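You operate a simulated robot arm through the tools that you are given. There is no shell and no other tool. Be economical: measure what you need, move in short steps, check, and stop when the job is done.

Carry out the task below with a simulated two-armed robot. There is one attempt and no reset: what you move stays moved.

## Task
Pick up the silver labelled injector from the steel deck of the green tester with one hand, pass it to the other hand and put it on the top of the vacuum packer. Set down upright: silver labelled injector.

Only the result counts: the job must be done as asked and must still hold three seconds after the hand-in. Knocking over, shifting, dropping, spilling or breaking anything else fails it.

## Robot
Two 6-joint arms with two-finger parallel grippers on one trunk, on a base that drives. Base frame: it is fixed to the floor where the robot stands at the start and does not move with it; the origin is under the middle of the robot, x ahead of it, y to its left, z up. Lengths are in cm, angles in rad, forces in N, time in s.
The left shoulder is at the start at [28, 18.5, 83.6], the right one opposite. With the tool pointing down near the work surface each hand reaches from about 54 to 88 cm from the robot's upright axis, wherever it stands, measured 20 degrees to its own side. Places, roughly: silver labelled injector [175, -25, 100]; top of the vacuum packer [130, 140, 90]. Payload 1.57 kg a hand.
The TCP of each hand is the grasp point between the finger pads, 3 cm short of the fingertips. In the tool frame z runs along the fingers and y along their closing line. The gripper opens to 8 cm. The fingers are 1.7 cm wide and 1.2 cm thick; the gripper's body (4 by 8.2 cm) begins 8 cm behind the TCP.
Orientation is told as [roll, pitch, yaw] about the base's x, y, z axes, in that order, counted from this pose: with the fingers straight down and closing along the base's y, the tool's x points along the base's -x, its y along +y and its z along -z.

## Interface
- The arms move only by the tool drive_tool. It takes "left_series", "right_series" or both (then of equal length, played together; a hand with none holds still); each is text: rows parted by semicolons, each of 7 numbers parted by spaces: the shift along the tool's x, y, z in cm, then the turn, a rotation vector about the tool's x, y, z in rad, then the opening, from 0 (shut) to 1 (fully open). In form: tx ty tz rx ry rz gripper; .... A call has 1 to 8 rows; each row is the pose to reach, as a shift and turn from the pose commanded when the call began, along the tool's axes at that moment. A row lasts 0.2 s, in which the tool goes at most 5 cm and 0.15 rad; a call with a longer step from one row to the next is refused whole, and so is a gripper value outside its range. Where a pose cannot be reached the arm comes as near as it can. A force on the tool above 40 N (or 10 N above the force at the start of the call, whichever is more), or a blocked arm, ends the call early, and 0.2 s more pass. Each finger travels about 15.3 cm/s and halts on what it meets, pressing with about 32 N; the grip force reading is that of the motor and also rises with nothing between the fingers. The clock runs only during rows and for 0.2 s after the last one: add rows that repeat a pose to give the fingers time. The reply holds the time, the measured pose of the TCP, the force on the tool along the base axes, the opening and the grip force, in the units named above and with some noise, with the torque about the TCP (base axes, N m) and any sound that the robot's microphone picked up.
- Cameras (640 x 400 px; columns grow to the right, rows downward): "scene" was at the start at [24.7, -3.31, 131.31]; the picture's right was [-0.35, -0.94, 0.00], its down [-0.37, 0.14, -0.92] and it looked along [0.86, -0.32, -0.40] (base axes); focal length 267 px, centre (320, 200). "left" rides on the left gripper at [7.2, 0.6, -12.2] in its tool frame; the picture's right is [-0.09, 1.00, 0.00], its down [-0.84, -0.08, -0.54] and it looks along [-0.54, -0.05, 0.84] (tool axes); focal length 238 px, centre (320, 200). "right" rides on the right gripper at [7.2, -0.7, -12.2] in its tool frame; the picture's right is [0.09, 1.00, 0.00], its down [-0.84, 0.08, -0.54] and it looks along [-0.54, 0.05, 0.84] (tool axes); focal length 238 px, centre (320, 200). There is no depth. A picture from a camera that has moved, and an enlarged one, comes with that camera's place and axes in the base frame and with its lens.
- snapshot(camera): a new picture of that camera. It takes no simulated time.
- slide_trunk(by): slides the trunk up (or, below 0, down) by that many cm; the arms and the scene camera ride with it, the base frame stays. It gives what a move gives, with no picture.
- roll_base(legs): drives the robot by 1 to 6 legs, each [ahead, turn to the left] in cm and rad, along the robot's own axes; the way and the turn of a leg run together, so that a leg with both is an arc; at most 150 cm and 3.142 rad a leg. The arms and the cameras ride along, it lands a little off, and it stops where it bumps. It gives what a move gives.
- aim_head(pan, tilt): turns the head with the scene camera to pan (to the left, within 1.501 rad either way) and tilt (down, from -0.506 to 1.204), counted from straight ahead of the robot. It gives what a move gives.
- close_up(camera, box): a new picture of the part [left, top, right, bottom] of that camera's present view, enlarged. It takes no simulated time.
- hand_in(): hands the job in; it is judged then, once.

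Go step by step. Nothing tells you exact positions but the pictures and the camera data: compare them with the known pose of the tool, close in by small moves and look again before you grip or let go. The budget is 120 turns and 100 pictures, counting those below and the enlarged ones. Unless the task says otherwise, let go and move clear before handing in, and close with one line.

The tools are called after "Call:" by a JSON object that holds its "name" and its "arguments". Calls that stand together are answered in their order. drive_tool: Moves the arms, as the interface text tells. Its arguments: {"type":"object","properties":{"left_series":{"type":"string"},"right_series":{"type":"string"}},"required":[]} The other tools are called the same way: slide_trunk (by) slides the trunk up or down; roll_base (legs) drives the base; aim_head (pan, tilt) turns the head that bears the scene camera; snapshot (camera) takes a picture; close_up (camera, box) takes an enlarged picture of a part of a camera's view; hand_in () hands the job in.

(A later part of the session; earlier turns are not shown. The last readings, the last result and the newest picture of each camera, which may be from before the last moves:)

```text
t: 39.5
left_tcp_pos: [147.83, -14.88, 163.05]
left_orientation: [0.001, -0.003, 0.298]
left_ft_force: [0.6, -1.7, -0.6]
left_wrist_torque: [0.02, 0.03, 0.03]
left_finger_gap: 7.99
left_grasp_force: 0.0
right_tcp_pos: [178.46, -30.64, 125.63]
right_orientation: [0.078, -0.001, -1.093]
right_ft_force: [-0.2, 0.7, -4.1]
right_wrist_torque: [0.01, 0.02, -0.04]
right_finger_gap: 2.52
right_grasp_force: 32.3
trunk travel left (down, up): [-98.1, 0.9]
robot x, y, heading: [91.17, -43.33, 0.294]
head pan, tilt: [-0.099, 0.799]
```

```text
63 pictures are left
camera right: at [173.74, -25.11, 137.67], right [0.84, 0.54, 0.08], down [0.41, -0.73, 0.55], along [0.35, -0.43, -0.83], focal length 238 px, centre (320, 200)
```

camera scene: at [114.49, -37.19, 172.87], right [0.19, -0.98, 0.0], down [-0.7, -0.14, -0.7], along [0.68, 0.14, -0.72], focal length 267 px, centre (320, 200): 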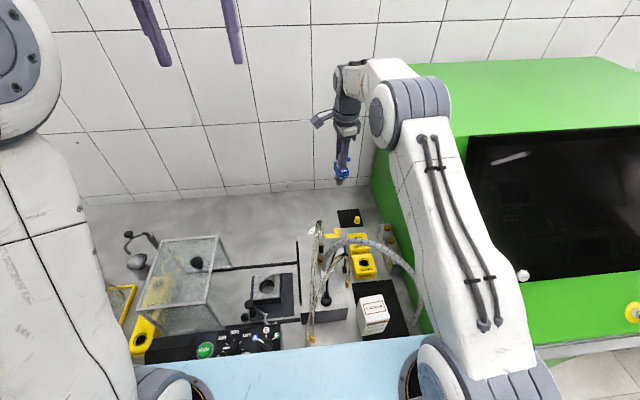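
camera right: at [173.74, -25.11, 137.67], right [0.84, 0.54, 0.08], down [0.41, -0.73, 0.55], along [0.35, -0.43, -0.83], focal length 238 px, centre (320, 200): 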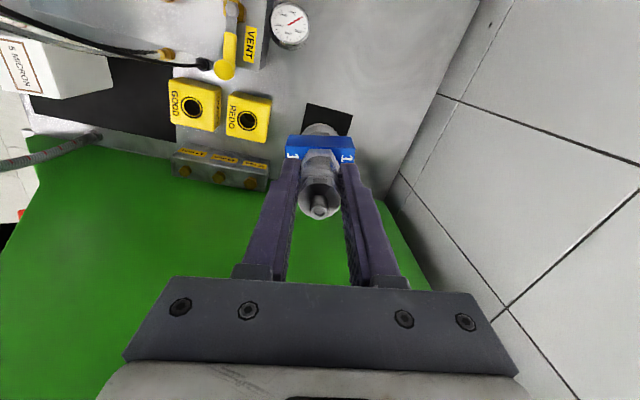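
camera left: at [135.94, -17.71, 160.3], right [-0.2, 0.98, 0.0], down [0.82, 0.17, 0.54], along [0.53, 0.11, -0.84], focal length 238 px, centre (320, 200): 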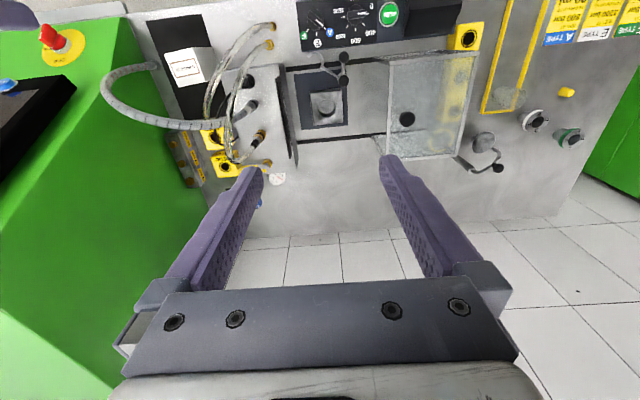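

The injector is up and clear, about 0.4 kg. I'll go up another 24 cm while drawing back, so it clears the hoses.

Call:
{"name": "drive_tool", "arguments": {"right_series": "0 -0.7 -4 0 0 0 0.15; 0 -1.4 -8 0 0 0 0.15; 0 -2.6 -12 0 0 0 0.15; 0 -4.5 -16 0 0 0 0.15; 0 -6.5 -20 0 0 0 0.15; 0 -8.7 -24 0 0 0 0.15"}}

Call:
{"name": "drive_tool", "arguments": {"right_series": "0 -4 0 0 0 0 0.15; 0 -8 0 0 0 0 0.15; 0 -12 0 0 0 0 0.15; 0 -16 0 0 0 0 0.15"}}

Call:
{"name": "snapshot", "arguments": {"camera": "scene"}}

```text
t: 40.9
left_tcp_pos: [147.8, -14.89, 163.11]
left_orientation: [-0.002, -0.003, 0.296]
left_ft_force: [0.2, -0.8, 0.3]
left_wrist_torque: [0.0, -0.03, 0.0]
left_finger_gap: 8.01
left_grasp_force: 0.1
right_tcp_pos: [169.15, -35.64, 149.0]
right_orientation: [0.08, -0.001, -1.096]
right_ft_force: [0.2, 0.4, -3.1]
right_wrist_torque: [-0.05, 0.05, 0.0]
right_finger_gap: 2.51
right_grasp_force: 32.0
trunk travel left (down, up): [-98.1, 0.9]
robot x, y, heading: [90.85, -43.51, 0.296]
head pan, tilt: [-0.099, 0.799]
```

```text
t: 41.9
left_tcp_pos: [148.03, -14.87, 163.17]
left_orientation: [0.0, -0.003, 0.294]
left_ft_force: [0.7, -0.1, 0.6]
left_wrist_torque: [0.01, -0.01, -0.04]
left_finger_gap: 8.03
left_grasp_force: 0.1
right_tcp_pos: [154.88, -42.99, 147.58]
right_orientation: [0.083, -0.001, -1.095]
right_ft_force: [-0.1, 0.1, -3.0]
right_wrist_torque: [0.04, -0.03, -0.02]
right_finger_gap: 2.54
right_grasp_force: 31.8
trunk travel left (down, up): [-98.1, 0.9]
robot x, y, heading: [90.93, -42.98, 0.296]
head pan, tilt: [-0.099, 0.799]
```

```text
62 pictures are left
camera scene: at [114.46, -37.2, 172.88], right [0.2, -0.98, 0.0], down [-0.7, -0.14, -0.7], along [0.68, 0.14, -0.72], focal length 267 px, centre (320, 200)
```

scene: 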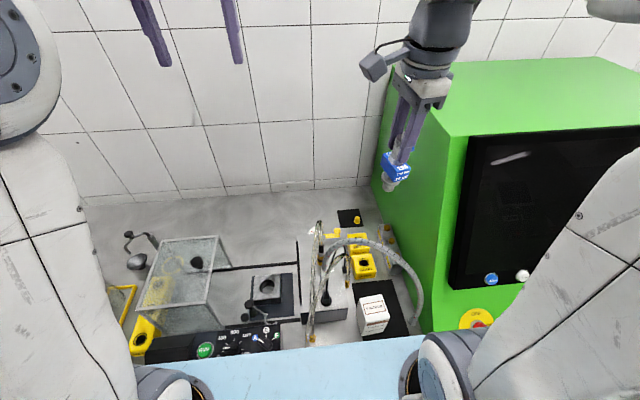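

The injector is above the hoses. I'll back the base away from the bench and then do the hand-over in free space.

Call:
{"name": "roll_base", "arguments": {"legs": [[-50, 0]]}}

Call:
{"name": "snapshot", "arguments": {"camera": "left"}}

Call:
{"name": "aim_head", "arguments": {"pan": -0.1, "tilt": 0.5}}

Call:
{"name": "snapshot", "arguments": {"camera": "scene"}}

```text
t: 44.9
left_tcp_pos: [100.06, -29.5, 163.11]
left_orientation: [0.0, -0.002, 0.293]
left_ft_force: [0.2, -0.3, -1.1]
left_wrist_torque: [-0.02, 0.0, 0.03]
left_finger_gap: 8.02
left_grasp_force: 0.0
right_tcp_pos: [106.93, -57.69, 147.55]
right_orientation: [0.08, 0.0, -1.099]
right_ft_force: [-0.9, -0.4, -2.9]
right_wrist_torque: [0.0, 0.05, 0.0]
right_finger_gap: 2.51
right_grasp_force: 32.1
trunk travel left (down, up): [-98.1, 0.9]
robot x, y, heading: [42.95, -57.74, 0.291]
head pan, tilt: [-0.099, 0.799]
```

```text
61 pictures are left
camera left: at [92.93, -30.91, 175.3], right [-0.2, 0.98, 0.0], down [0.82, 0.17, 0.54], along [0.53, 0.11, -0.84], focal length 238 px, centre (320, 200)
```

left: 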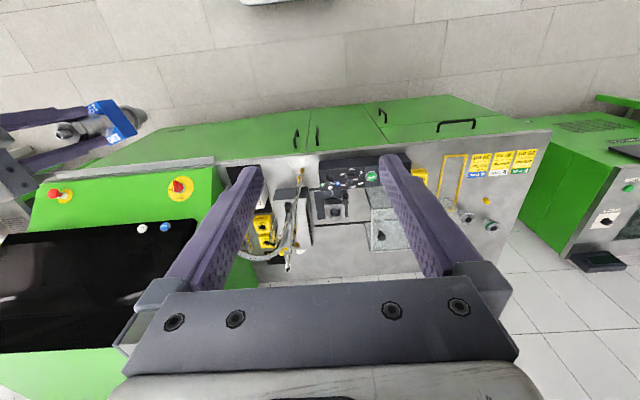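

```text
t: 45.7
left_tcp_pos: [100.03, -29.53, 163.04]
left_orientation: [0.0, -0.003, 0.294]
left_ft_force: [0.8, -0.4, -0.2]
left_wrist_torque: [0.01, 0.02, -0.01]
left_finger_gap: 8.02
left_grasp_force: 0.1
right_tcp_pos: [107.04, -57.62, 147.51]
right_orientation: [0.079, 0.0, -1.099]
right_ft_force: [-0.1, -0.4, -4.2]
right_wrist_torque: [0.0, 0.05, 0.0]
right_finger_gap: 2.51
right_grasp_force: 32.5
trunk travel left (down, up): [-98.1, 0.9]
robot x, y, heading: [43.1, -57.6, 0.292]
head pan, tilt: [-0.099, 0.499]
```

```text
60 pictures are left
camera scene: at [67.57, -51.59, 175.46], right [0.19, -0.98, 0.0], down [-0.47, -0.09, -0.88], along [0.86, 0.17, -0.48], focal length 267 px, centre (320, 200)
```

scene: 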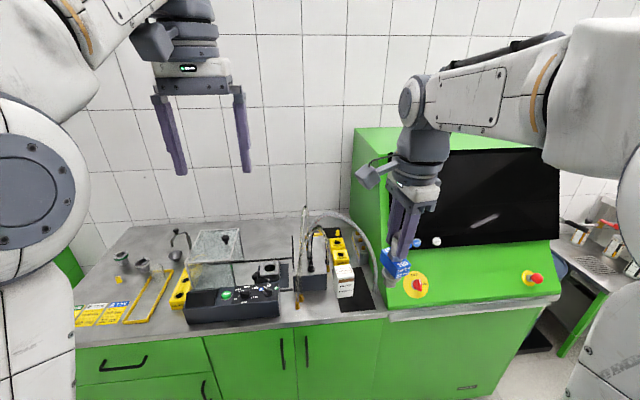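

Free space now. I'll turn the left hand to the same yaw as the right and tilt it to point down-right, so it can take the collar block along its long axis from the left.

Call:
{"name": "drive_tool", "arguments": {"left_series": "0 1 0 0 0 0.15 1; 0 2 0 0 0 0.3 1; 0 3 0 0 0 0.45 1; 0 4 0 0 0 0.6 1; 0 5 0 0 0 0.75 1; 0 6 0 0 0 0.9 1; 0 7 0 0 0 1.05 1; 0 8 0 0 0 1.2 1"}}

Call:
{"name": "drive_tool", "arguments": {"left_series": "0 0 0 0 0 0.1 1; 0 0 0 0 0 0.19 1"}}

Call:
{"name": "drive_tool", "arguments": {"left_series": "0 0 0 0 -0.15 0 1; 0 0 0 0 -0.3 0 1; 0 0 0 0 -0.45 0 1; 0 0 0 0 -0.6 0 1; 0 0 0 0 -0.75 0 1; 0 0 0 0 -0.87 0 1"}}

Call:
{"name": "snapshot", "arguments": {"camera": "left"}}

Call:
{"name": "snapshot", "arguments": {"camera": "scene"}}

```text
t: 47.5
left_tcp_pos: [97.68, -21.88, 163.16]
left_orientation: [0.002, -0.001, -0.909]
left_ft_force: [0.2, 0.1, 0.2]
left_wrist_torque: [0.0, -0.04, -0.02]
left_finger_gap: 8.0
left_grasp_force: 0.1
right_tcp_pos: [107.01, -57.63, 147.56]
right_orientation: [0.08, 0.0, -1.097]
right_ft_force: [-0.8, 0.0, -2.9]
right_wrist_torque: [0.02, 0.0, 0.02]
right_finger_gap: 2.48
right_grasp_force: 31.2
trunk travel left (down, up): [-98.1, 0.9]
robot x, y, heading: [43.52, -57.86, 0.292]
head pan, tilt: [-0.099, 0.499]
```

```text
t: 48.1
left_tcp_pos: [97.83, -21.91, 163.17]
left_orientation: [0.002, -0.001, -1.099]
left_ft_force: [0.6, 1.1, -0.3]
left_wrist_torque: [-0.01, 0.0, -0.01]
left_finger_gap: 7.98
left_grasp_force: 0.1
right_tcp_pos: [106.98, -57.68, 147.44]
right_orientation: [0.08, 0.0, -1.097]
right_ft_force: [0.8, 0.4, -3.4]
right_wrist_torque: [0.02, 0.0, 0.0]
right_finger_gap: 2.48
right_grasp_force: 31.8
trunk travel left (down, up): [-98.1, 0.9]
robot x, y, heading: [43.36, -57.95, 0.295]
head pan, tilt: [-0.099, 0.499]
```

```text
t: 49.5
left_tcp_pos: [97.76, -21.88, 163.04]
left_orientation: [0.005, -0.874, -1.102]
left_ft_force: [-0.5, 0.8, 0.3]
left_wrist_torque: [0.0, -0.02, 0.03]
left_finger_gap: 8.01
left_grasp_force: 0.1
right_tcp_pos: [106.96, -57.67, 147.5]
right_orientation: [0.081, -0.001, -1.097]
right_ft_force: [-0.2, -0.3, -2.9]
right_wrist_torque: [0.04, 0.03, 0.0]
right_finger_gap: 2.5
right_grasp_force: 31.4
trunk travel left (down, up): [-98.1, 0.9]
robot x, y, heading: [43.3, -57.87, 0.291]
head pan, tilt: [-0.099, 0.499]
```

```text
59 pictures are left
camera left: at [91.93, -9.06, 165.42], right [0.91, 0.4, 0.07], down [-0.02, -0.15, 0.99], along [0.41, -0.9, -0.13], focal length 238 px, centre (320, 200)
```

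left: 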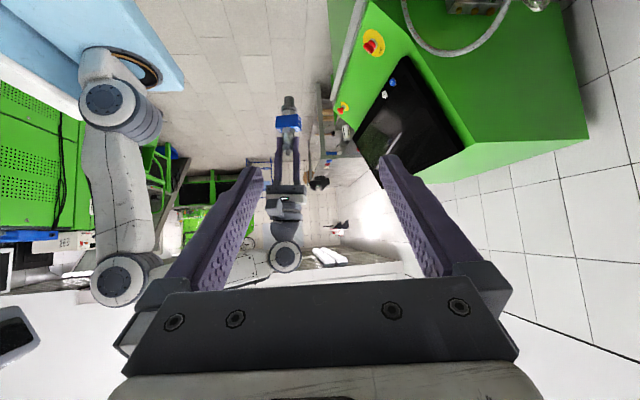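

```text
58 pictures are left
camera scene: at [67.57, -51.58, 175.47], right [0.19, -0.98, 0.0], down [-0.47, -0.09, -0.88], along [0.86, 0.17, -0.48], focal length 267 px, centre (320, 200)
```

scene: 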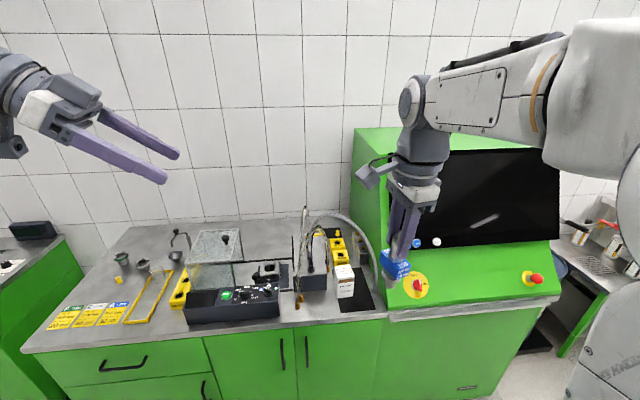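

Call:
{"name": "close_up", "arguments": {"camera": "left", "box": [250, 85, 330, 195]}}

```text
3.64 times, centred on (290, 140) of left
camera zoom: at [91.93, -9.06, 165.42], right [0.91, 0.4, 0.07], down [-0.02, -0.15, 0.99], along [0.41, -0.9, -0.13], focal length 867 px, centre (429, 418)
```

zoom: 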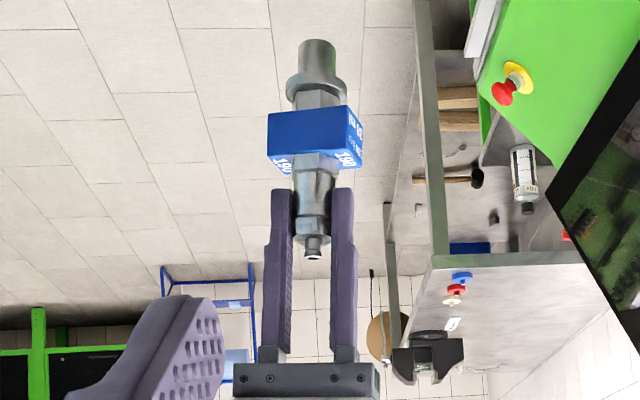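

The left camera gives a clear side view: the collar lies about 5-8 cm below the right TCP. I'll bring the left hand to a stand-off 12 cm from it along the left tool's axis.

Call:
{"name": "drive_tool", "arguments": {"left_series": "-3.1 -0.9 3.3 0 0 0 1; -6.2 -1.8 6.6 0 0 0 1; -9.4 -2.7 9.9 0 0 0 1; -12.5 -3.6 13.2 0 0 0 1; -15.7 -4.4 16.5 0 0 0 1; -18.8 -5.3 19.8 0 0 0 1; -21.9 -6.2 23.1 0 0 0 1; -25 -7.1 26.5 0 0 0 1"}}

Call:
{"name": "drive_tool", "arguments": {"left_series": "-1.6 -0.45 1.7 0 0 0 1; -3.2 -0.9 3.3 0 0 0 1"}}

Call:
{"name": "snapshot", "arguments": {"camera": "left"}}

Call:
{"name": "snapshot", "arguments": {"camera": "scene"}}

Call:
{"name": "snapshot", "arguments": {"camera": "right"}}

```text
t: 51.1
left_tcp_pos: [106.26, -51.78, 164.93]
left_orientation: [0.014, -0.855, -1.11]
left_ft_force: [0.1, 0.4, -0.1]
left_wrist_torque: [0.0, 0.0, 0.0]
left_finger_gap: 7.98
left_grasp_force: 0.1
right_tcp_pos: [107.07, -58.16, 147.38]
right_orientation: [0.076, -0.008, -1.108]
right_ft_force: [-0.5, 1.0, -4.2]
right_wrist_torque: [0.0, -0.04, 0.01]
right_finger_gap: 2.5
right_grasp_force: 31.9
trunk travel left (down, up): [-98.1, 0.9]
robot x, y, heading: [43.09, -57.87, 0.294]
head pan, tilt: [-0.099, 0.499]
stopped in row 8 (left hand): the force on the tool passed its limit at 92 N (the readings are from after the stop); the commanded pose is now the measured one
```

```text
t: 51.4
left_tcp_pos: [106.34, -52.29, 164.63]
left_orientation: [0.02, -0.839, -1.119]
left_ft_force: [-1.7, -1.3, -1.6]
left_wrist_torque: [0.06, 0.02, -0.07]
left_finger_gap: 8.01
left_grasp_force: 0.1
right_tcp_pos: [107.3, -58.54, 147.35]
right_orientation: [0.077, -0.017, -1.115]
right_ft_force: [1.3, 1.7, -1.9]
right_wrist_torque: [-0.22, 0.46, -0.12]
right_finger_gap: 2.48
right_grasp_force: 32.2
trunk travel left (down, up): [-98.1, 0.9]
robot x, y, heading: [43.11, -57.93, 0.293]
head pan, tilt: [-0.099, 0.499]
stopped in row 1 (left hand): the force on the tool passed its limit at 62 N (the readings are from after the stop); the commanded pose is now the measured one
```

```text
56 pictures are left
camera left: at [100.65, -39.55, 167.45], right [0.92, 0.39, 0.08], down [-0.01, -0.18, 0.98], along [0.4, -0.9, -0.16], focal length 238 px, centre (320, 200)
```

left: 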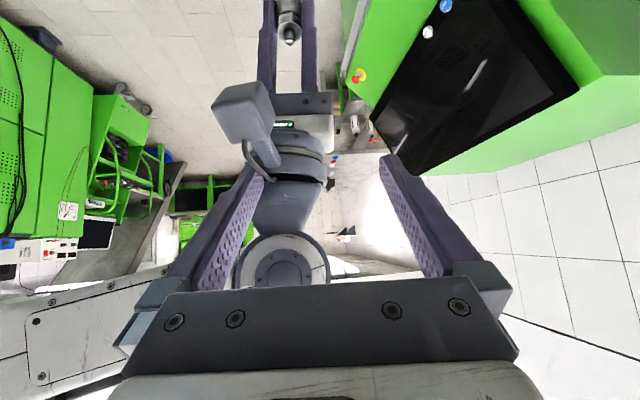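

```text
55 pictures are left
camera scene: at [67.57, -51.59, 175.47], right [0.19, -0.98, 0.0], down [-0.47, -0.09, -0.88], along [0.86, 0.17, -0.48], focal length 267 px, centre (320, 200)
```

scene: 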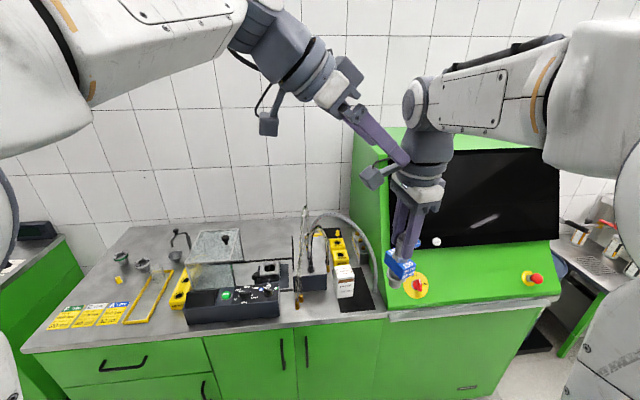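

```text
54 pictures are left
camera right: at [102.77, -52.57, 159.23], right [0.85, 0.52, 0.07], down [0.4, -0.73, 0.56], along [0.35, -0.45, -0.83], focal length 238 px, centre (320, 200)
```

right: 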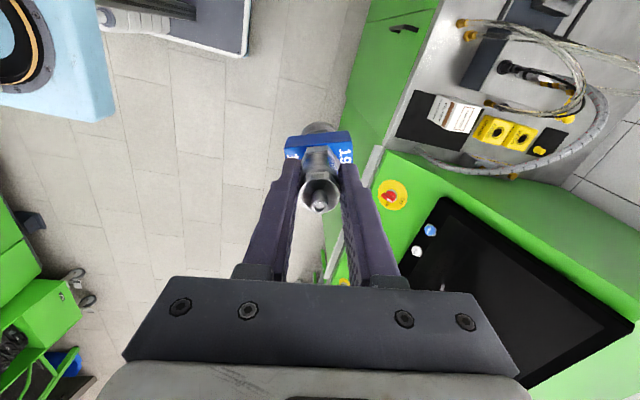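

My axis sign for the left tool was wrong (its x points down-left), so a left finger touched the right hand's camera; the injector is still held. I'll back off along the left tool's axis.

Call:
{"name": "drive_tool", "arguments": {"left_series": "0 0 -3 0 0 0 1; 0 0 -7 0 0 0 1; 0 0 -12 0 0 0 1; 0 0 -17 0 0 0 1; 0 0 -20 0 0 0 1"}}

Call:
{"name": "snapshot", "arguments": {"camera": "left"}}

Call:
{"name": "snapshot", "arguments": {"camera": "right"}}

```text
t: 52.6
left_tcp_pos: [99.31, -39.19, 177.99]
left_orientation: [0.021, -0.841, -1.117]
left_ft_force: [0.7, -0.2, -0.4]
left_wrist_torque: [0.02, -0.03, 0.01]
left_finger_gap: 8.0
left_grasp_force: 0.1
right_tcp_pos: [107.29, -58.54, 147.36]
right_orientation: [0.075, -0.016, -1.113]
right_ft_force: [0.5, -0.5, -3.0]
right_wrist_torque: [-0.01, 0.02, 0.02]
right_finger_gap: 2.48
right_grasp_force: 31.6
trunk travel left (down, up): [-98.1, 0.9]
robot x, y, heading: [42.88, -58.01, 0.298]
head pan, tilt: [-0.099, 0.499]
```

```text
53 pictures are left
camera left: at [93.71, -26.36, 180.82], right [0.91, 0.4, 0.08], down [-0.01, -0.18, 0.98], along [0.4, -0.9, -0.16], focal length 238 px, centre (320, 200)
```

left: 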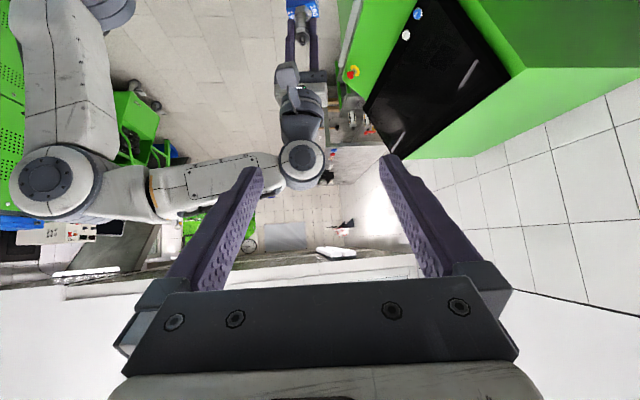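

```text
52 pictures are left
camera right: at [102.78, -52.56, 159.24], right [0.85, 0.52, 0.07], down [0.4, -0.73, 0.56], along [0.35, -0.45, -0.83], focal length 238 px, centre (320, 200)
```

right: 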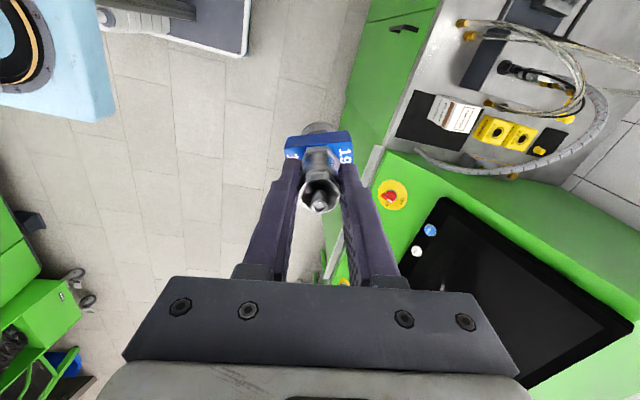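

Nothing shifted in the grip. Using axes re-derived from the camera data, I'll bring the left hand down at a safe distance first.

Call:
{"name": "drive_tool", "arguments": {"left_series": "3.7 0 2.4 0 0 0 1; 7.4 0.1 4.7 0 0 0 1; 11.1 0.1 7.1 0 0 0 1; 14.8 0.1 9.5 0 0 0 1; 18.5 0.2 11.8 0 0 0 1; 22.3 0.2 14.2 0 0 0 1"}}

Call:
{"name": "snapshot", "arguments": {"camera": "left"}}

Call:
{"name": "snapshot", "arguments": {"camera": "scene"}}

```text
t: 54.0
left_tcp_pos: [98.15, -34.99, 151.89]
left_orientation: [0.026, -0.842, -1.119]
left_ft_force: [0.0, -0.7, 0.4]
left_wrist_torque: [0.01, 0.04, 0.0]
left_finger_gap: 7.98
left_grasp_force: 0.0
right_tcp_pos: [107.46, -58.54, 147.39]
right_orientation: [0.077, -0.016, -1.115]
right_ft_force: [-0.5, 0.3, -3.3]
right_wrist_torque: [0.01, 0.02, -0.03]
right_finger_gap: 2.49
right_grasp_force: 32.2
trunk travel left (down, up): [-98.1, 0.9]
robot x, y, heading: [42.65, -57.45, 0.291]
head pan, tilt: [-0.099, 0.499]
```

```text
51 pictures are left
camera left: at [92.32, -22.26, 154.62], right [0.91, 0.4, 0.09], down [-0.01, -0.18, 0.98], along [0.41, -0.9, -0.16], focal length 238 px, centre (320, 200)
```

left: 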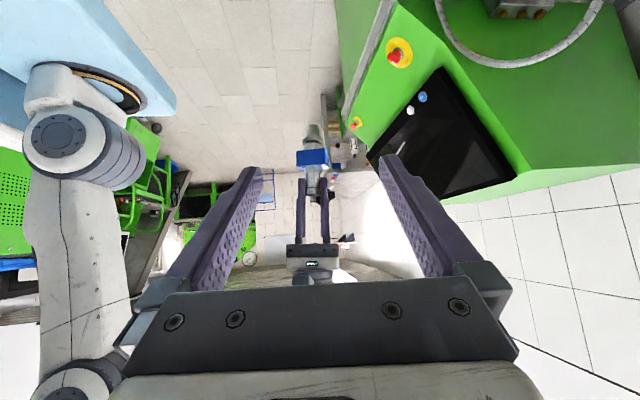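

```text
50 pictures are left
camera scene: at [67.58, -51.58, 175.47], right [0.19, -0.98, 0.0], down [-0.47, -0.09, -0.88], along [0.86, 0.17, -0.48], focal length 267 px, centre (320, 200)
```

scene: 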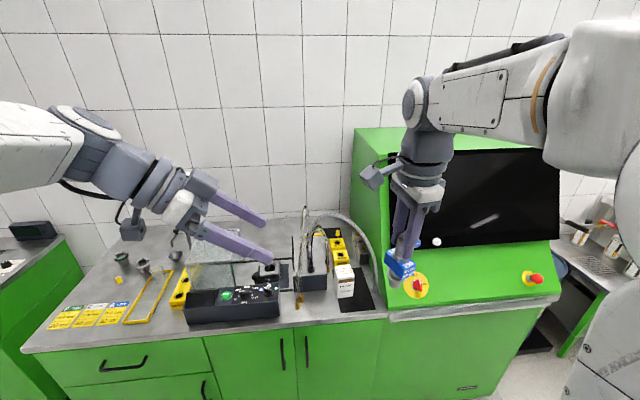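

Call:
{"name": "close_up", "arguments": {"camera": "left", "box": [264, 110, 364, 210]}}

```text
4.00 times, centred on (314, 160) of left
camera zoom: at [92.32, -22.26, 154.62], right [0.91, 0.4, 0.09], down [-0.01, -0.18, 0.98], along [0.41, -0.9, -0.16], focal length 953 px, centre (344, 360)
```

zoom: 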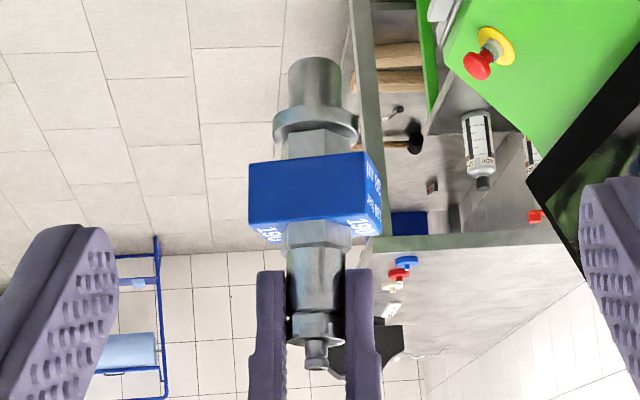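

The collar's centre is about (107.4,-58.5,141.1). I'll go to the stand-off 12 cm out along the left tool's axis.

Call:
{"name": "drive_tool", "arguments": {"left_series": "-2.2 -0.6 3.5 0 0 0 1; -4.4 -1.2 7 0 0 0 1; -6.5 -1.9 10.5 0 0 0 1; -8.7 -2.5 14 0 0 0 1"}}

Call:
{"name": "snapshot", "arguments": {"camera": "left"}}

Call:
{"name": "close_up", "arguments": {"camera": "scene", "box": [200, 100, 480, 320]}}

```text
t: 55.0
left_tcp_pos: [103.25, -50.73, 149.0]
left_orientation: [0.024, -0.84, -1.116]
left_ft_force: [-0.6, -0.1, -0.2]
left_wrist_torque: [-0.04, 0.0, 0.02]
left_finger_gap: 8.0
left_grasp_force: 0.0
right_tcp_pos: [107.46, -58.55, 147.29]
right_orientation: [0.078, -0.014, -1.114]
right_ft_force: [-0.5, 0.2, -3.1]
right_wrist_torque: [0.01, 0.01, 0.01]
right_finger_gap: 2.47
right_grasp_force: 31.6
trunk travel left (down, up): [-98.1, 0.9]
robot x, y, heading: [43.28, -57.57, 0.291]
head pan, tilt: [-0.099, 0.499]
```

```text
48 pictures are left
camera left: at [97.5, -37.94, 151.88], right [0.91, 0.4, 0.08], down [-0.01, -0.18, 0.98], along [0.41, -0.9, -0.16], focal length 238 px, centre (320, 200)
```

left: 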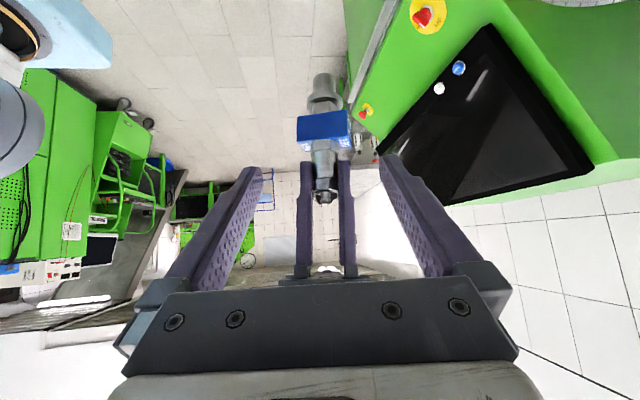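

```text
1.82 times, centred on (340, 210) of scene
camera zoom: at [67.58, -51.61, 175.47], right [0.19, -0.98, 0.0], down [-0.47, -0.09, -0.88], along [0.86, 0.17, -0.48], focal length 485 px, centre (284, 182)
```

zoom: 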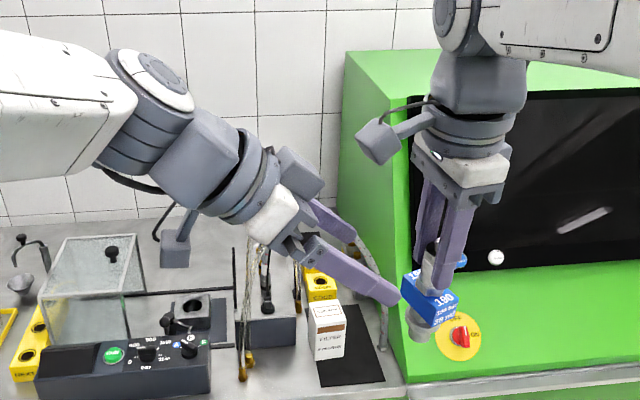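

The approach line is aligned within a few mm and clear of the right camera. I'll advance 8 cm, then check.

Call:
{"name": "drive_tool", "arguments": {"left_series": "0 0.3 3 0 0 0 1; 0 0.3 6 0 0 0 1; 0 0.3 8 0 0 0 1"}}

Call:
{"name": "close_up", "arguments": {"camera": "left", "box": [220, 80, 420, 220]}}

Call:
{"name": "close_up", "arguments": {"camera": "scene", "box": [280, 130, 460, 310]}}

```text
t: 55.8
left_tcp_pos: [106.14, -55.75, 143.64]
left_orientation: [0.023, -0.841, -1.117]
left_ft_force: [0.7, 0.0, 0.3]
left_wrist_torque: [0.02, 0.0, -0.01]
left_finger_gap: 7.99
left_grasp_force: 0.1
right_tcp_pos: [107.49, -58.55, 147.4]
right_orientation: [0.076, -0.016, -1.114]
right_ft_force: [0.6, 0.4, -2.8]
right_wrist_torque: [0.01, -0.01, 0.03]
right_finger_gap: 2.46
right_grasp_force: 31.5
trunk travel left (down, up): [-98.1, 0.9]
robot x, y, heading: [43.27, -57.86, 0.293]
head pan, tilt: [-0.099, 0.499]
```

```text
2.86 times, centred on (320, 150) of left
camera zoom: at [100.47, -42.99, 146.48], right [0.91, 0.4, 0.08], down [-0.01, -0.18, 0.98], along [0.41, -0.9, -0.16], focal length 681 px, centre (320, 343)
```

zoom: 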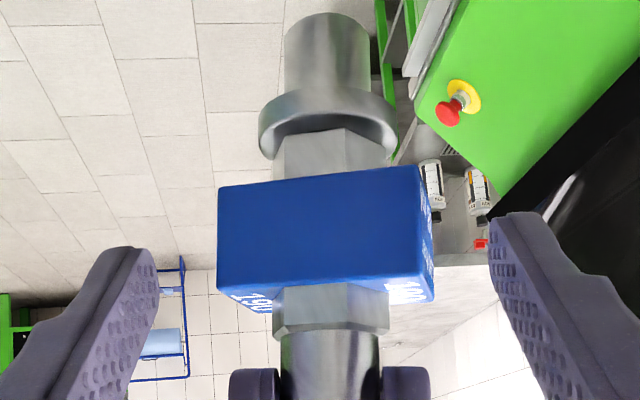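

```text
2.22 times, centred on (370, 220) of scene
camera zoom: at [67.56, -51.59, 175.47], right [0.19, -0.98, 0.0], down [-0.47, -0.09, -0.88], along [0.86, 0.17, -0.48], focal length 593 px, centre (209, 156)
```

zoom: 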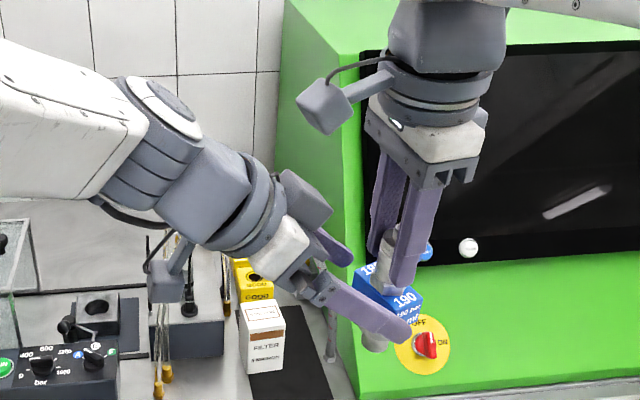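

Well centred between the left fingers. I'll advance the last 4 cm and close the left hand on the collar.

Call:
{"name": "drive_tool", "arguments": {"left_series": "0 0 2 0 0 0 1; 0 0 4 0 0 0 1; 0 0 4 0 0 0 0.85; 0 0 4 0 0 0 0.7; 0 0 4 0 0 0 0.6; 0 0 4 0 0 0 0.5; 0 0 4 0 0 0 0.4; 0 0 4 0 0 0 0.4"}}

Call:
{"name": "close_up", "arguments": {"camera": "left", "box": [220, 80, 420, 280]}}

Call:
{"name": "close_up", "arguments": {"camera": "scene", "box": [280, 130, 460, 310]}}

```text
t: 57.6
left_tcp_pos: [107.76, -58.4, 140.99]
left_orientation: [0.026, -0.841, -1.119]
left_ft_force: [9.1, -0.3, -1.3]
left_wrist_torque: [0.21, -0.16, 0.37]
left_finger_gap: 5.77
left_grasp_force: 31.9
right_tcp_pos: [107.34, -58.57, 147.33]
right_orientation: [0.076, -0.017, -1.115]
right_ft_force: [-8.3, 1.2, 0.5]
right_wrist_torque: [-0.1, 0.68, -0.32]
right_finger_gap: 2.52
right_grasp_force: 31.9
trunk travel left (down, up): [-98.1, 0.9]
robot x, y, heading: [43.32, -58.26, 0.297]
head pan, tilt: [-0.099, 0.499]
```

```text
2.00 times, centred on (320, 180) of left
camera zoom: at [101.98, -45.57, 143.8], right [0.91, 0.4, 0.08], down [-0.01, -0.18, 0.98], along [0.41, -0.9, -0.16], focal length 477 px, centre (320, 240)
```

zoom: 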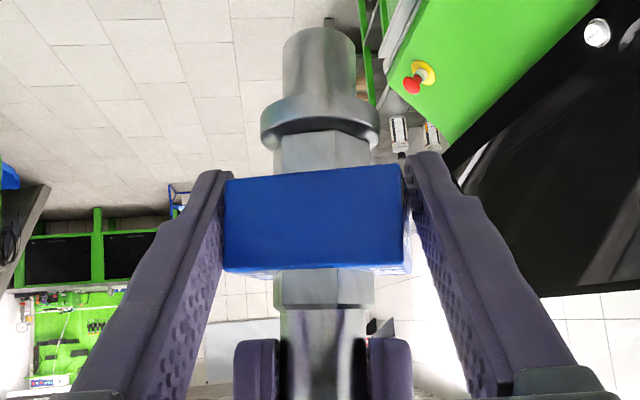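

```text
2.22 times, centred on (370, 220) of scene
camera zoom: at [67.57, -51.59, 175.47], right [0.19, -0.98, 0.0], down [-0.47, -0.09, -0.88], along [0.86, 0.17, -0.48], focal length 593 px, centre (209, 156)
```

zoom: 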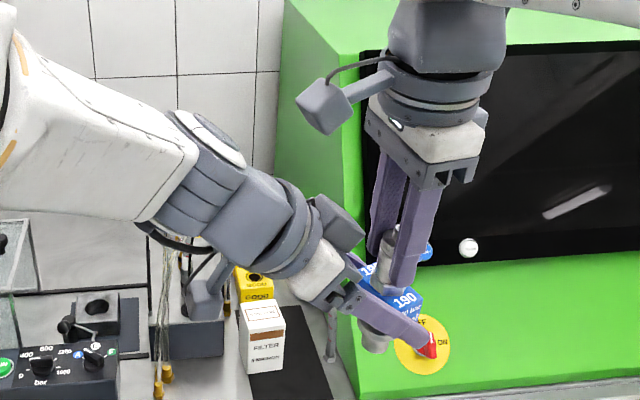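

Left hand stalls on the collar at 5.8 cm with 32 N: it holds. I'll open the right hand and draw it straight up.

Call:
{"name": "drive_tool", "arguments": {"right_series": "0 0 0 0 0 0 0.3; 0 0 0 0 0 0 0.45; 0 0 0 0 0 0 0.6; 0 0 0 0 0 0 0.6"}}

Call:
{"name": "close_up", "arguments": {"camera": "left", "box": [220, 80, 420, 280]}}

```text
t: 58.6
left_tcp_pos: [107.73, -58.27, 140.89]
left_orientation: [0.023, -0.841, -1.118]
left_ft_force: [-0.3, 0.7, -3.5]
left_wrist_torque: [0.02, 0.0, 0.01]
left_finger_gap: 5.2
left_grasp_force: 32.1
right_tcp_pos: [107.41, -58.44, 147.5]
right_orientation: [0.077, -0.016, -1.113]
right_ft_force: [-0.4, 0.1, 0.9]
right_wrist_torque: [0.02, -0.02, 0.0]
right_finger_gap: 4.79
right_grasp_force: 0.0
trunk travel left (down, up): [-98.1, 0.9]
robot x, y, heading: [42.94, -57.86, 0.295]
head pan, tilt: [-0.099, 0.499]
```

```text
2.00 times, centred on (320, 180) of left
camera zoom: at [101.96, -45.58, 143.8], right [0.91, 0.4, 0.08], down [-0.01, -0.18, 0.98], along [0.4, -0.9, -0.16], focal length 477 px, centre (320, 240)
```

zoom: 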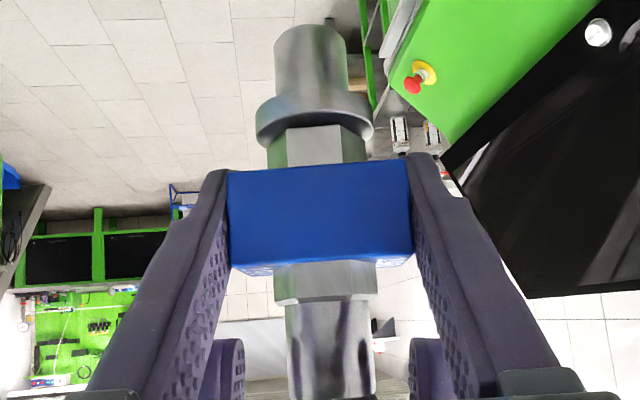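

The injector settled flush in the left pads. Now the right hand goes up and away.

Call:
{"name": "drive_tool", "arguments": {"right_series": "0 0 -4 0 0 0 0.6; 0 0 -8 0 0 0 0.6; 0 0 -12 0 0 0 0.6; 0 0 -16 0 0 0 0.6; -4 0 -16 0 0 0 0.6; -8 0 -16 0 0 0 0.6; -12 0 -16 0 0 0 0.6; -16 0 -16 0 0 0 0.6"}}

Call:
{"name": "snapshot", "arguments": {"camera": "scene"}}

Call:
{"name": "snapshot", "arguments": {"camera": "right"}}

```text
t: 60.4
left_tcp_pos: [107.73, -58.34, 140.97]
left_orientation: [0.023, -0.839, -1.117]
left_ft_force: [0.0, -0.6, -3.3]
left_wrist_torque: [0.02, 0.0, 0.01]
left_finger_gap: 5.2
left_grasp_force: 31.9
right_tcp_pos: [113.29, -73.45, 163.48]
right_orientation: [0.077, -0.015, -1.114]
right_ft_force: [0.0, -1.0, -0.1]
right_wrist_torque: [-0.02, 0.0, 0.03]
right_finger_gap: 4.79
right_grasp_force: 0.0
trunk travel left (down, up): [-98.1, 0.9]
robot x, y, heading: [43.0, -57.96, 0.291]
head pan, tilt: [-0.099, 0.499]
```

```text
41 pictures are left
camera scene: at [67.6, -51.62, 175.46], right [0.19, -0.98, 0.0], down [-0.47, -0.09, -0.88], along [0.86, 0.17, -0.48], focal length 267 px, centre (320, 200)
```

scene: 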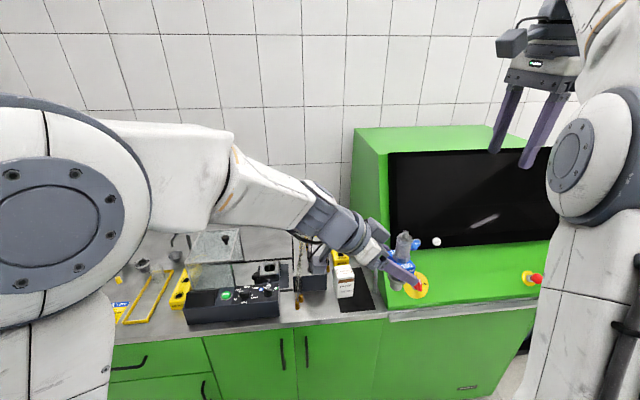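

```text
40 pictures are left
camera right: at [108.7, -67.39, 175.38], right [0.85, 0.52, 0.07], down [0.4, -0.73, 0.56], along [0.35, -0.45, -0.83], focal length 238 px, centre (320, 200)
```

right: 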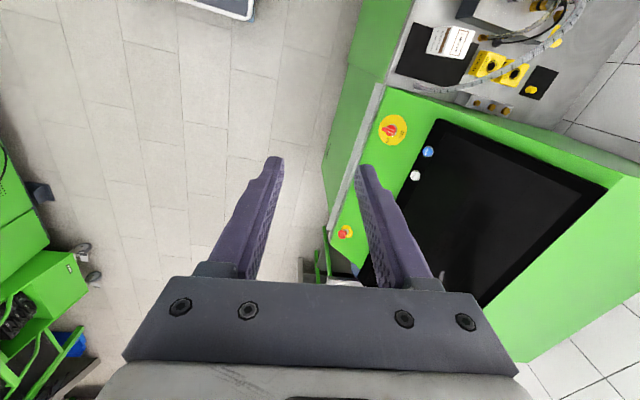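

The hand-over is done. Next I drive along the bench to the packer: turn left, roll about 170 cm, and turn back to face the wall.

Call:
{"name": "roll_base", "arguments": {"legs": [[0, 1.571], [120, 0], [50, 0], [0, -1.571]]}}

Call:
{"name": "aim_head", "arguments": {"pan": 0.15, "tilt": 0.6}}

Call:
{"name": "snapshot", "arguments": {"camera": "scene"}}

Call:
{"name": "snapshot", "arguments": {"camera": "left"}}

Call:
{"name": "snapshot", "arguments": {"camera": "right"}}

```text
t: 76.6
left_tcp_pos: [58.07, 104.49, 140.92]
left_orientation: [0.024, -0.841, -1.102]
left_ft_force: [-0.9, 0.0, -2.8]
left_wrist_torque: [0.03, 0.02, 0.02]
left_finger_gap: 5.18
left_grasp_force: 32.1
right_tcp_pos: [63.76, 89.67, 163.52]
right_orientation: [0.077, -0.015, -1.1]
right_ft_force: [0.4, 0.3, -0.7]
right_wrist_torque: [0.01, -0.02, -0.01]
right_finger_gap: 4.83
right_grasp_force: 0.0
trunk travel left (down, up): [-98.1, 0.9]
robot x, y, heading: [-6.56, 103.83, 0.309]
head pan, tilt: [-0.099, 0.499]
```

```text
t: 77.4
left_tcp_pos: [58.12, 104.43, 141.09]
left_orientation: [0.022, -0.842, -1.103]
left_ft_force: [0.7, 0.5, -3.2]
left_wrist_torque: [0.01, 0.02, 0.0]
left_finger_gap: 5.15
left_grasp_force: 32.0
right_tcp_pos: [63.95, 89.65, 163.53]
right_orientation: [0.076, -0.016, -1.1]
right_ft_force: [-0.8, 0.2, -0.2]
right_wrist_torque: [0.02, 0.04, 0.01]
right_finger_gap: 4.8
right_grasp_force: 0.0
trunk travel left (down, up): [-98.1, 0.9]
robot x, y, heading: [-6.49, 104.25, 0.306]
head pan, tilt: [0.15, 0.6]
```

```text
39 pictures are left
camera scene: at [16.83, 112.7, 174.56], right [0.44, -0.9, 0.0], down [-0.51, -0.25, -0.83], along [0.74, 0.36, -0.56], focal length 267 px, centre (320, 200)
```

scene: 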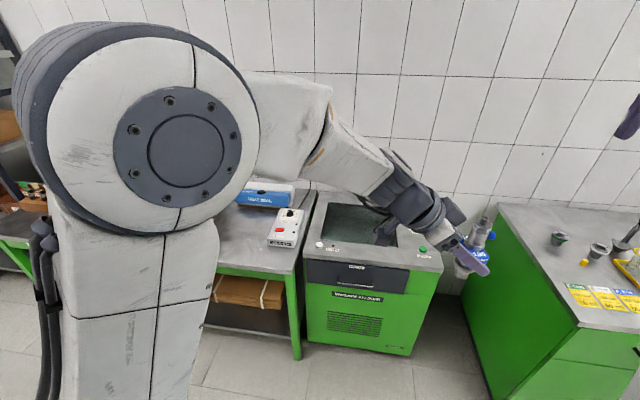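

```text
38 pictures are left
camera left: at [52.1, 117.17, 143.8], right [0.91, 0.41, 0.08], down [-0.01, -0.18, 0.98], along [0.42, -0.89, -0.16], focal length 238 px, centre (320, 200)
```

left: 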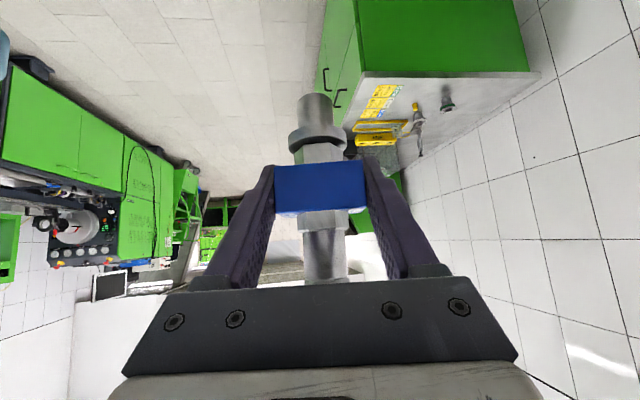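

```text
37 pictures are left
camera right: at [59.11, 95.54, 175.4], right [0.84, 0.53, 0.07], down [0.41, -0.72, 0.56], along [0.35, -0.44, -0.83], focal length 238 px, centre (320, 200)
```

right: 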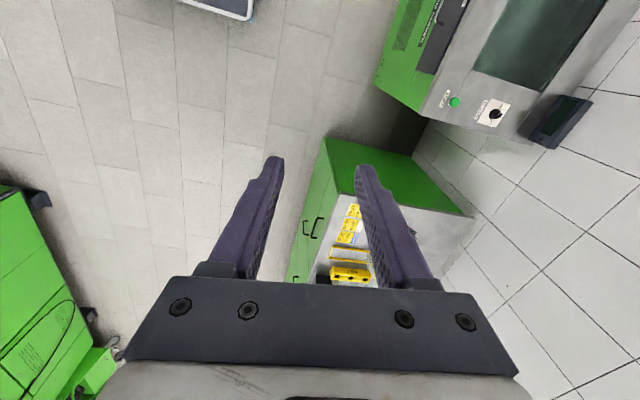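

Call:
{"name": "close_up", "arguments": {"camera": "scene", "box": [290, 180, 500, 310]}}

Call:
{"name": "close_up", "arguments": {"camera": "right", "box": [380, 0, 640, 160]}}

```text
3.05 times, centred on (395, 245) of scene
camera zoom: at [16.83, 112.7, 174.56], right [0.44, -0.9, 0.0], down [-0.51, -0.25, -0.83], along [0.74, 0.36, -0.56], focal length 813 px, centre (91, 63)
```

zoom: 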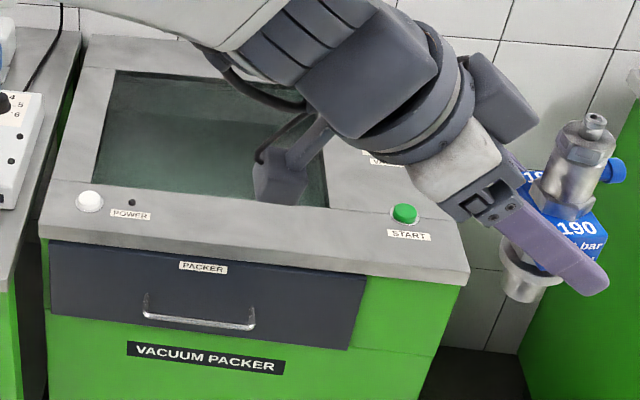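

```text
2.46 times, centred on (510, 80) of right
camera zoom: at [59.11, 95.54, 175.4], right [0.84, 0.53, 0.07], down [0.41, -0.72, 0.56], along [0.35, -0.44, -0.83], focal length 587 px, centre (-148, 495)
```

zoom: 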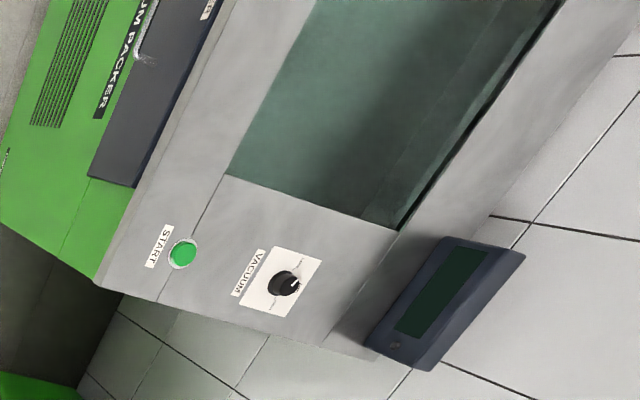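

The packer top is at z ≈ 88.5; its front steel rim is about 10.6 cm deep and free between POWER and START. I'll aim for the rim's middle near (103,129) and drive so the hand comes above it.

Call:
{"name": "roll_base", "arguments": {"legs": [[0, 0.181], [50.8, 0], [0, -0.165]]}}

Call:
{"name": "aim_head", "arguments": {"pan": -0.2, "tilt": 0.7}}

Call:
{"name": "snapshot", "arguments": {"camera": "scene"}}

Call:
{"name": "snapshot", "arguments": {"camera": "left"}}

```text
t: 81.8
left_tcp_pos: [103.21, 129.6, 141.04]
left_orientation: [0.025, -0.841, -1.086]
left_ft_force: [0.3, -0.1, -3.7]
left_wrist_torque: [0.05, -0.01, 0.03]
left_finger_gap: 5.17
left_grasp_force: 32.2
right_tcp_pos: [109.12, 114.68, 163.43]
right_orientation: [0.076, -0.017, -1.084]
right_ft_force: [-1.1, -0.2, -0.2]
right_wrist_torque: [0.02, 0.01, 0.03]
right_finger_gap: 4.8
right_grasp_force: 0.0
trunk travel left (down, up): [-98.1, 0.9]
robot x, y, heading: [39.1, 127.73, 0.323]
head pan, tilt: [0.15, 0.6]
```

```text
t: 82.6
left_tcp_pos: [103.03, 129.41, 140.96]
left_orientation: [0.023, -0.841, -1.088]
left_ft_force: [0.4, 0.4, -2.8]
left_wrist_torque: [0.04, 0.0, 0.0]
left_finger_gap: 5.21
left_grasp_force: 32.0
right_tcp_pos: [109.09, 114.69, 163.47]
right_orientation: [0.076, -0.015, -1.084]
right_ft_force: [-0.1, -0.1, -0.1]
right_wrist_torque: [-0.01, -0.04, 0.01]
right_finger_gap: 4.78
right_grasp_force: 0.1
trunk travel left (down, up): [-98.1, 0.9]
robot x, y, heading: [38.74, 128.18, 0.325]
head pan, tilt: [-0.201, 0.7]
```

```text
34 pictures are left
camera scene: at [62.34, 134.05, 173.7], right [0.12, -0.99, 0.0], down [-0.64, -0.08, -0.77], along [0.76, 0.09, -0.64], focal length 267 px, centre (320, 200)
```

scene: 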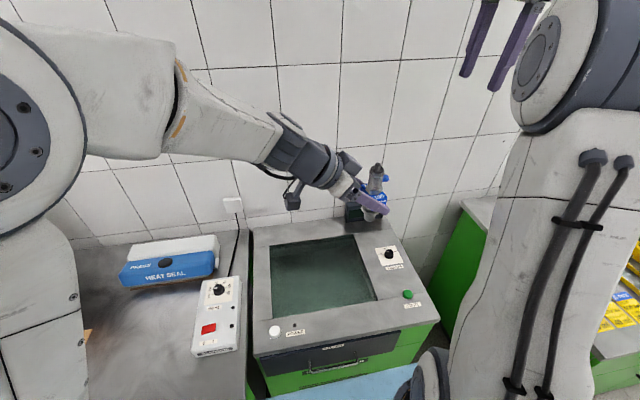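

```text
33 pictures are left
camera left: at [96.97, 142.07, 143.8], right [0.9, 0.42, 0.08], down [-0.01, -0.18, 0.98], along [0.43, -0.89, -0.16], focal length 238 px, centre (320, 200)
```

left: 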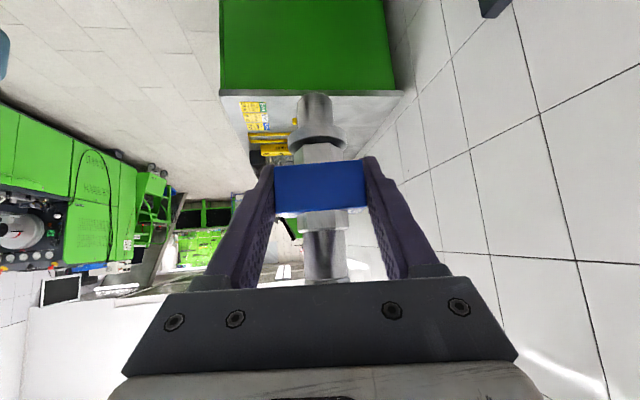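

The hand is above the rim as planned. Before lowering I check whether the injector hangs upright.

Call:
{"name": "close_up", "arguments": {"camera": "scene", "box": [330, 150, 410, 230]}}

Call:
{"name": "close_up", "arguments": {"camera": "left", "box": [250, 80, 390, 290]}}

```text
5.00 times, centred on (370, 190) of scene
camera zoom: at [62.34, 134.05, 173.7], right [0.12, -0.99, 0.0], down [-0.64, -0.08, -0.77], along [0.76, 0.09, -0.64], focal length 1334 px, centre (70, 250)
```

zoom: 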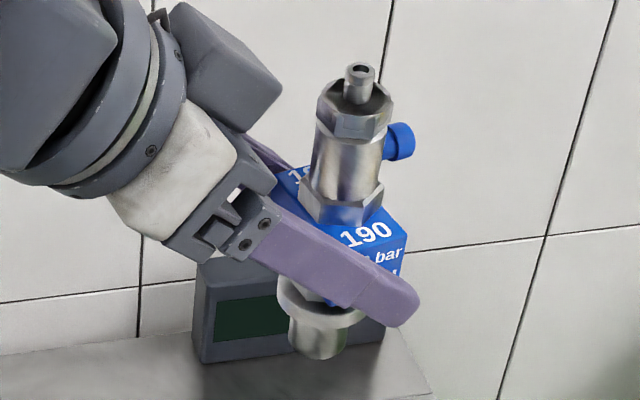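

```text
1.90 times, centred on (320, 185) of left
camera zoom: at [96.97, 142.07, 143.8], right [0.9, 0.42, 0.08], down [-0.01, -0.18, 0.98], along [0.43, -0.89, -0.16], focal length 454 px, centre (320, 229)
```

zoom: 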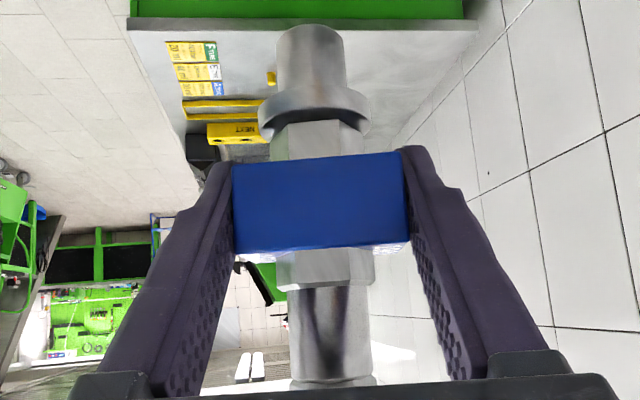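

It hangs upright within about 0.02 rad. I'll lower the trunk 38 cm, leaving several centimetres, and look again.

Call:
{"name": "slide_trunk", "arguments": {"by": -38}}

Call:
{"name": "snapshot", "arguments": {"camera": "scene"}}

Call:
{"name": "snapshot", "arguments": {"camera": "left"}}

Call:
{"name": "snapshot", "arguments": {"camera": "right"}}

```text
t: 86.3
left_tcp_pos: [102.96, 129.45, 103.13]
left_orientation: [0.022, -0.841, -1.087]
left_ft_force: [0.1, -0.4, -3.1]
left_wrist_torque: [0.0, 0.03, 0.01]
left_finger_gap: 5.17
left_grasp_force: 31.8
right_tcp_pos: [109.16, 114.73, 125.51]
right_orientation: [0.077, -0.015, -1.084]
right_ft_force: [0.4, 0.0, 0.3]
right_wrist_torque: [0.01, -0.03, 0.0]
right_finger_gap: 4.79
right_grasp_force: 0.1
trunk travel left (down, up): [-60.1, 38.9]
robot x, y, heading: [38.3, 127.99, 0.324]
head pan, tilt: [-0.201, 0.7]
```

```text
30 pictures are left
camera scene: at [62.33, 134.04, 135.7], right [0.12, -0.99, 0.0], down [-0.64, -0.08, -0.76], along [0.76, 0.09, -0.64], focal length 267 px, centre (320, 200)
```

scene: 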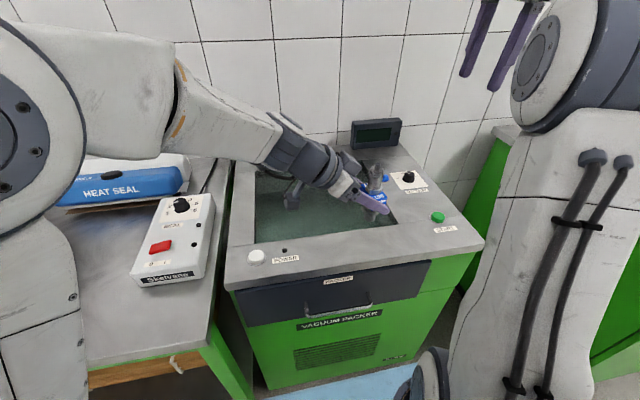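

```text
29 pictures are left
camera left: at [96.96, 142.07, 105.8], right [0.9, 0.42, 0.08], down [-0.01, -0.18, 0.98], along [0.43, -0.89, -0.16], focal length 238 px, centre (320, 200)
```

left: 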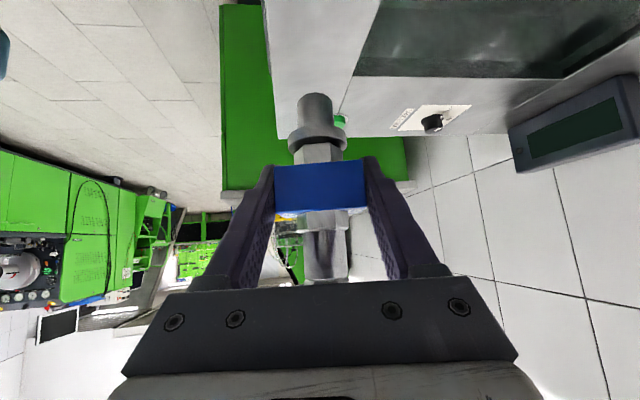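

```text
28 pictures are left
camera right: at [104.32, 120.55, 137.41], right [0.83, 0.55, 0.07], down [0.42, -0.72, 0.56], along [0.36, -0.44, -0.83], focal length 238 px, centre (320, 200)
```

right: 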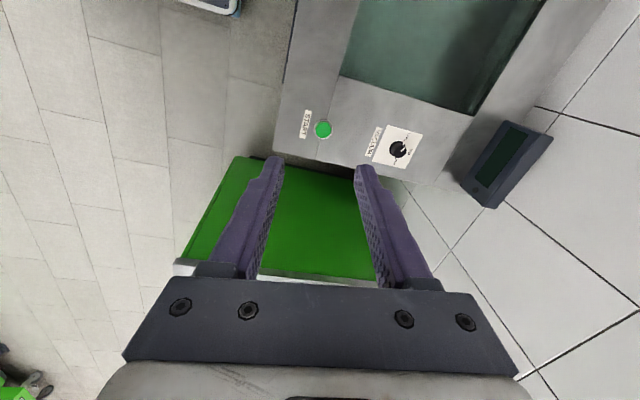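

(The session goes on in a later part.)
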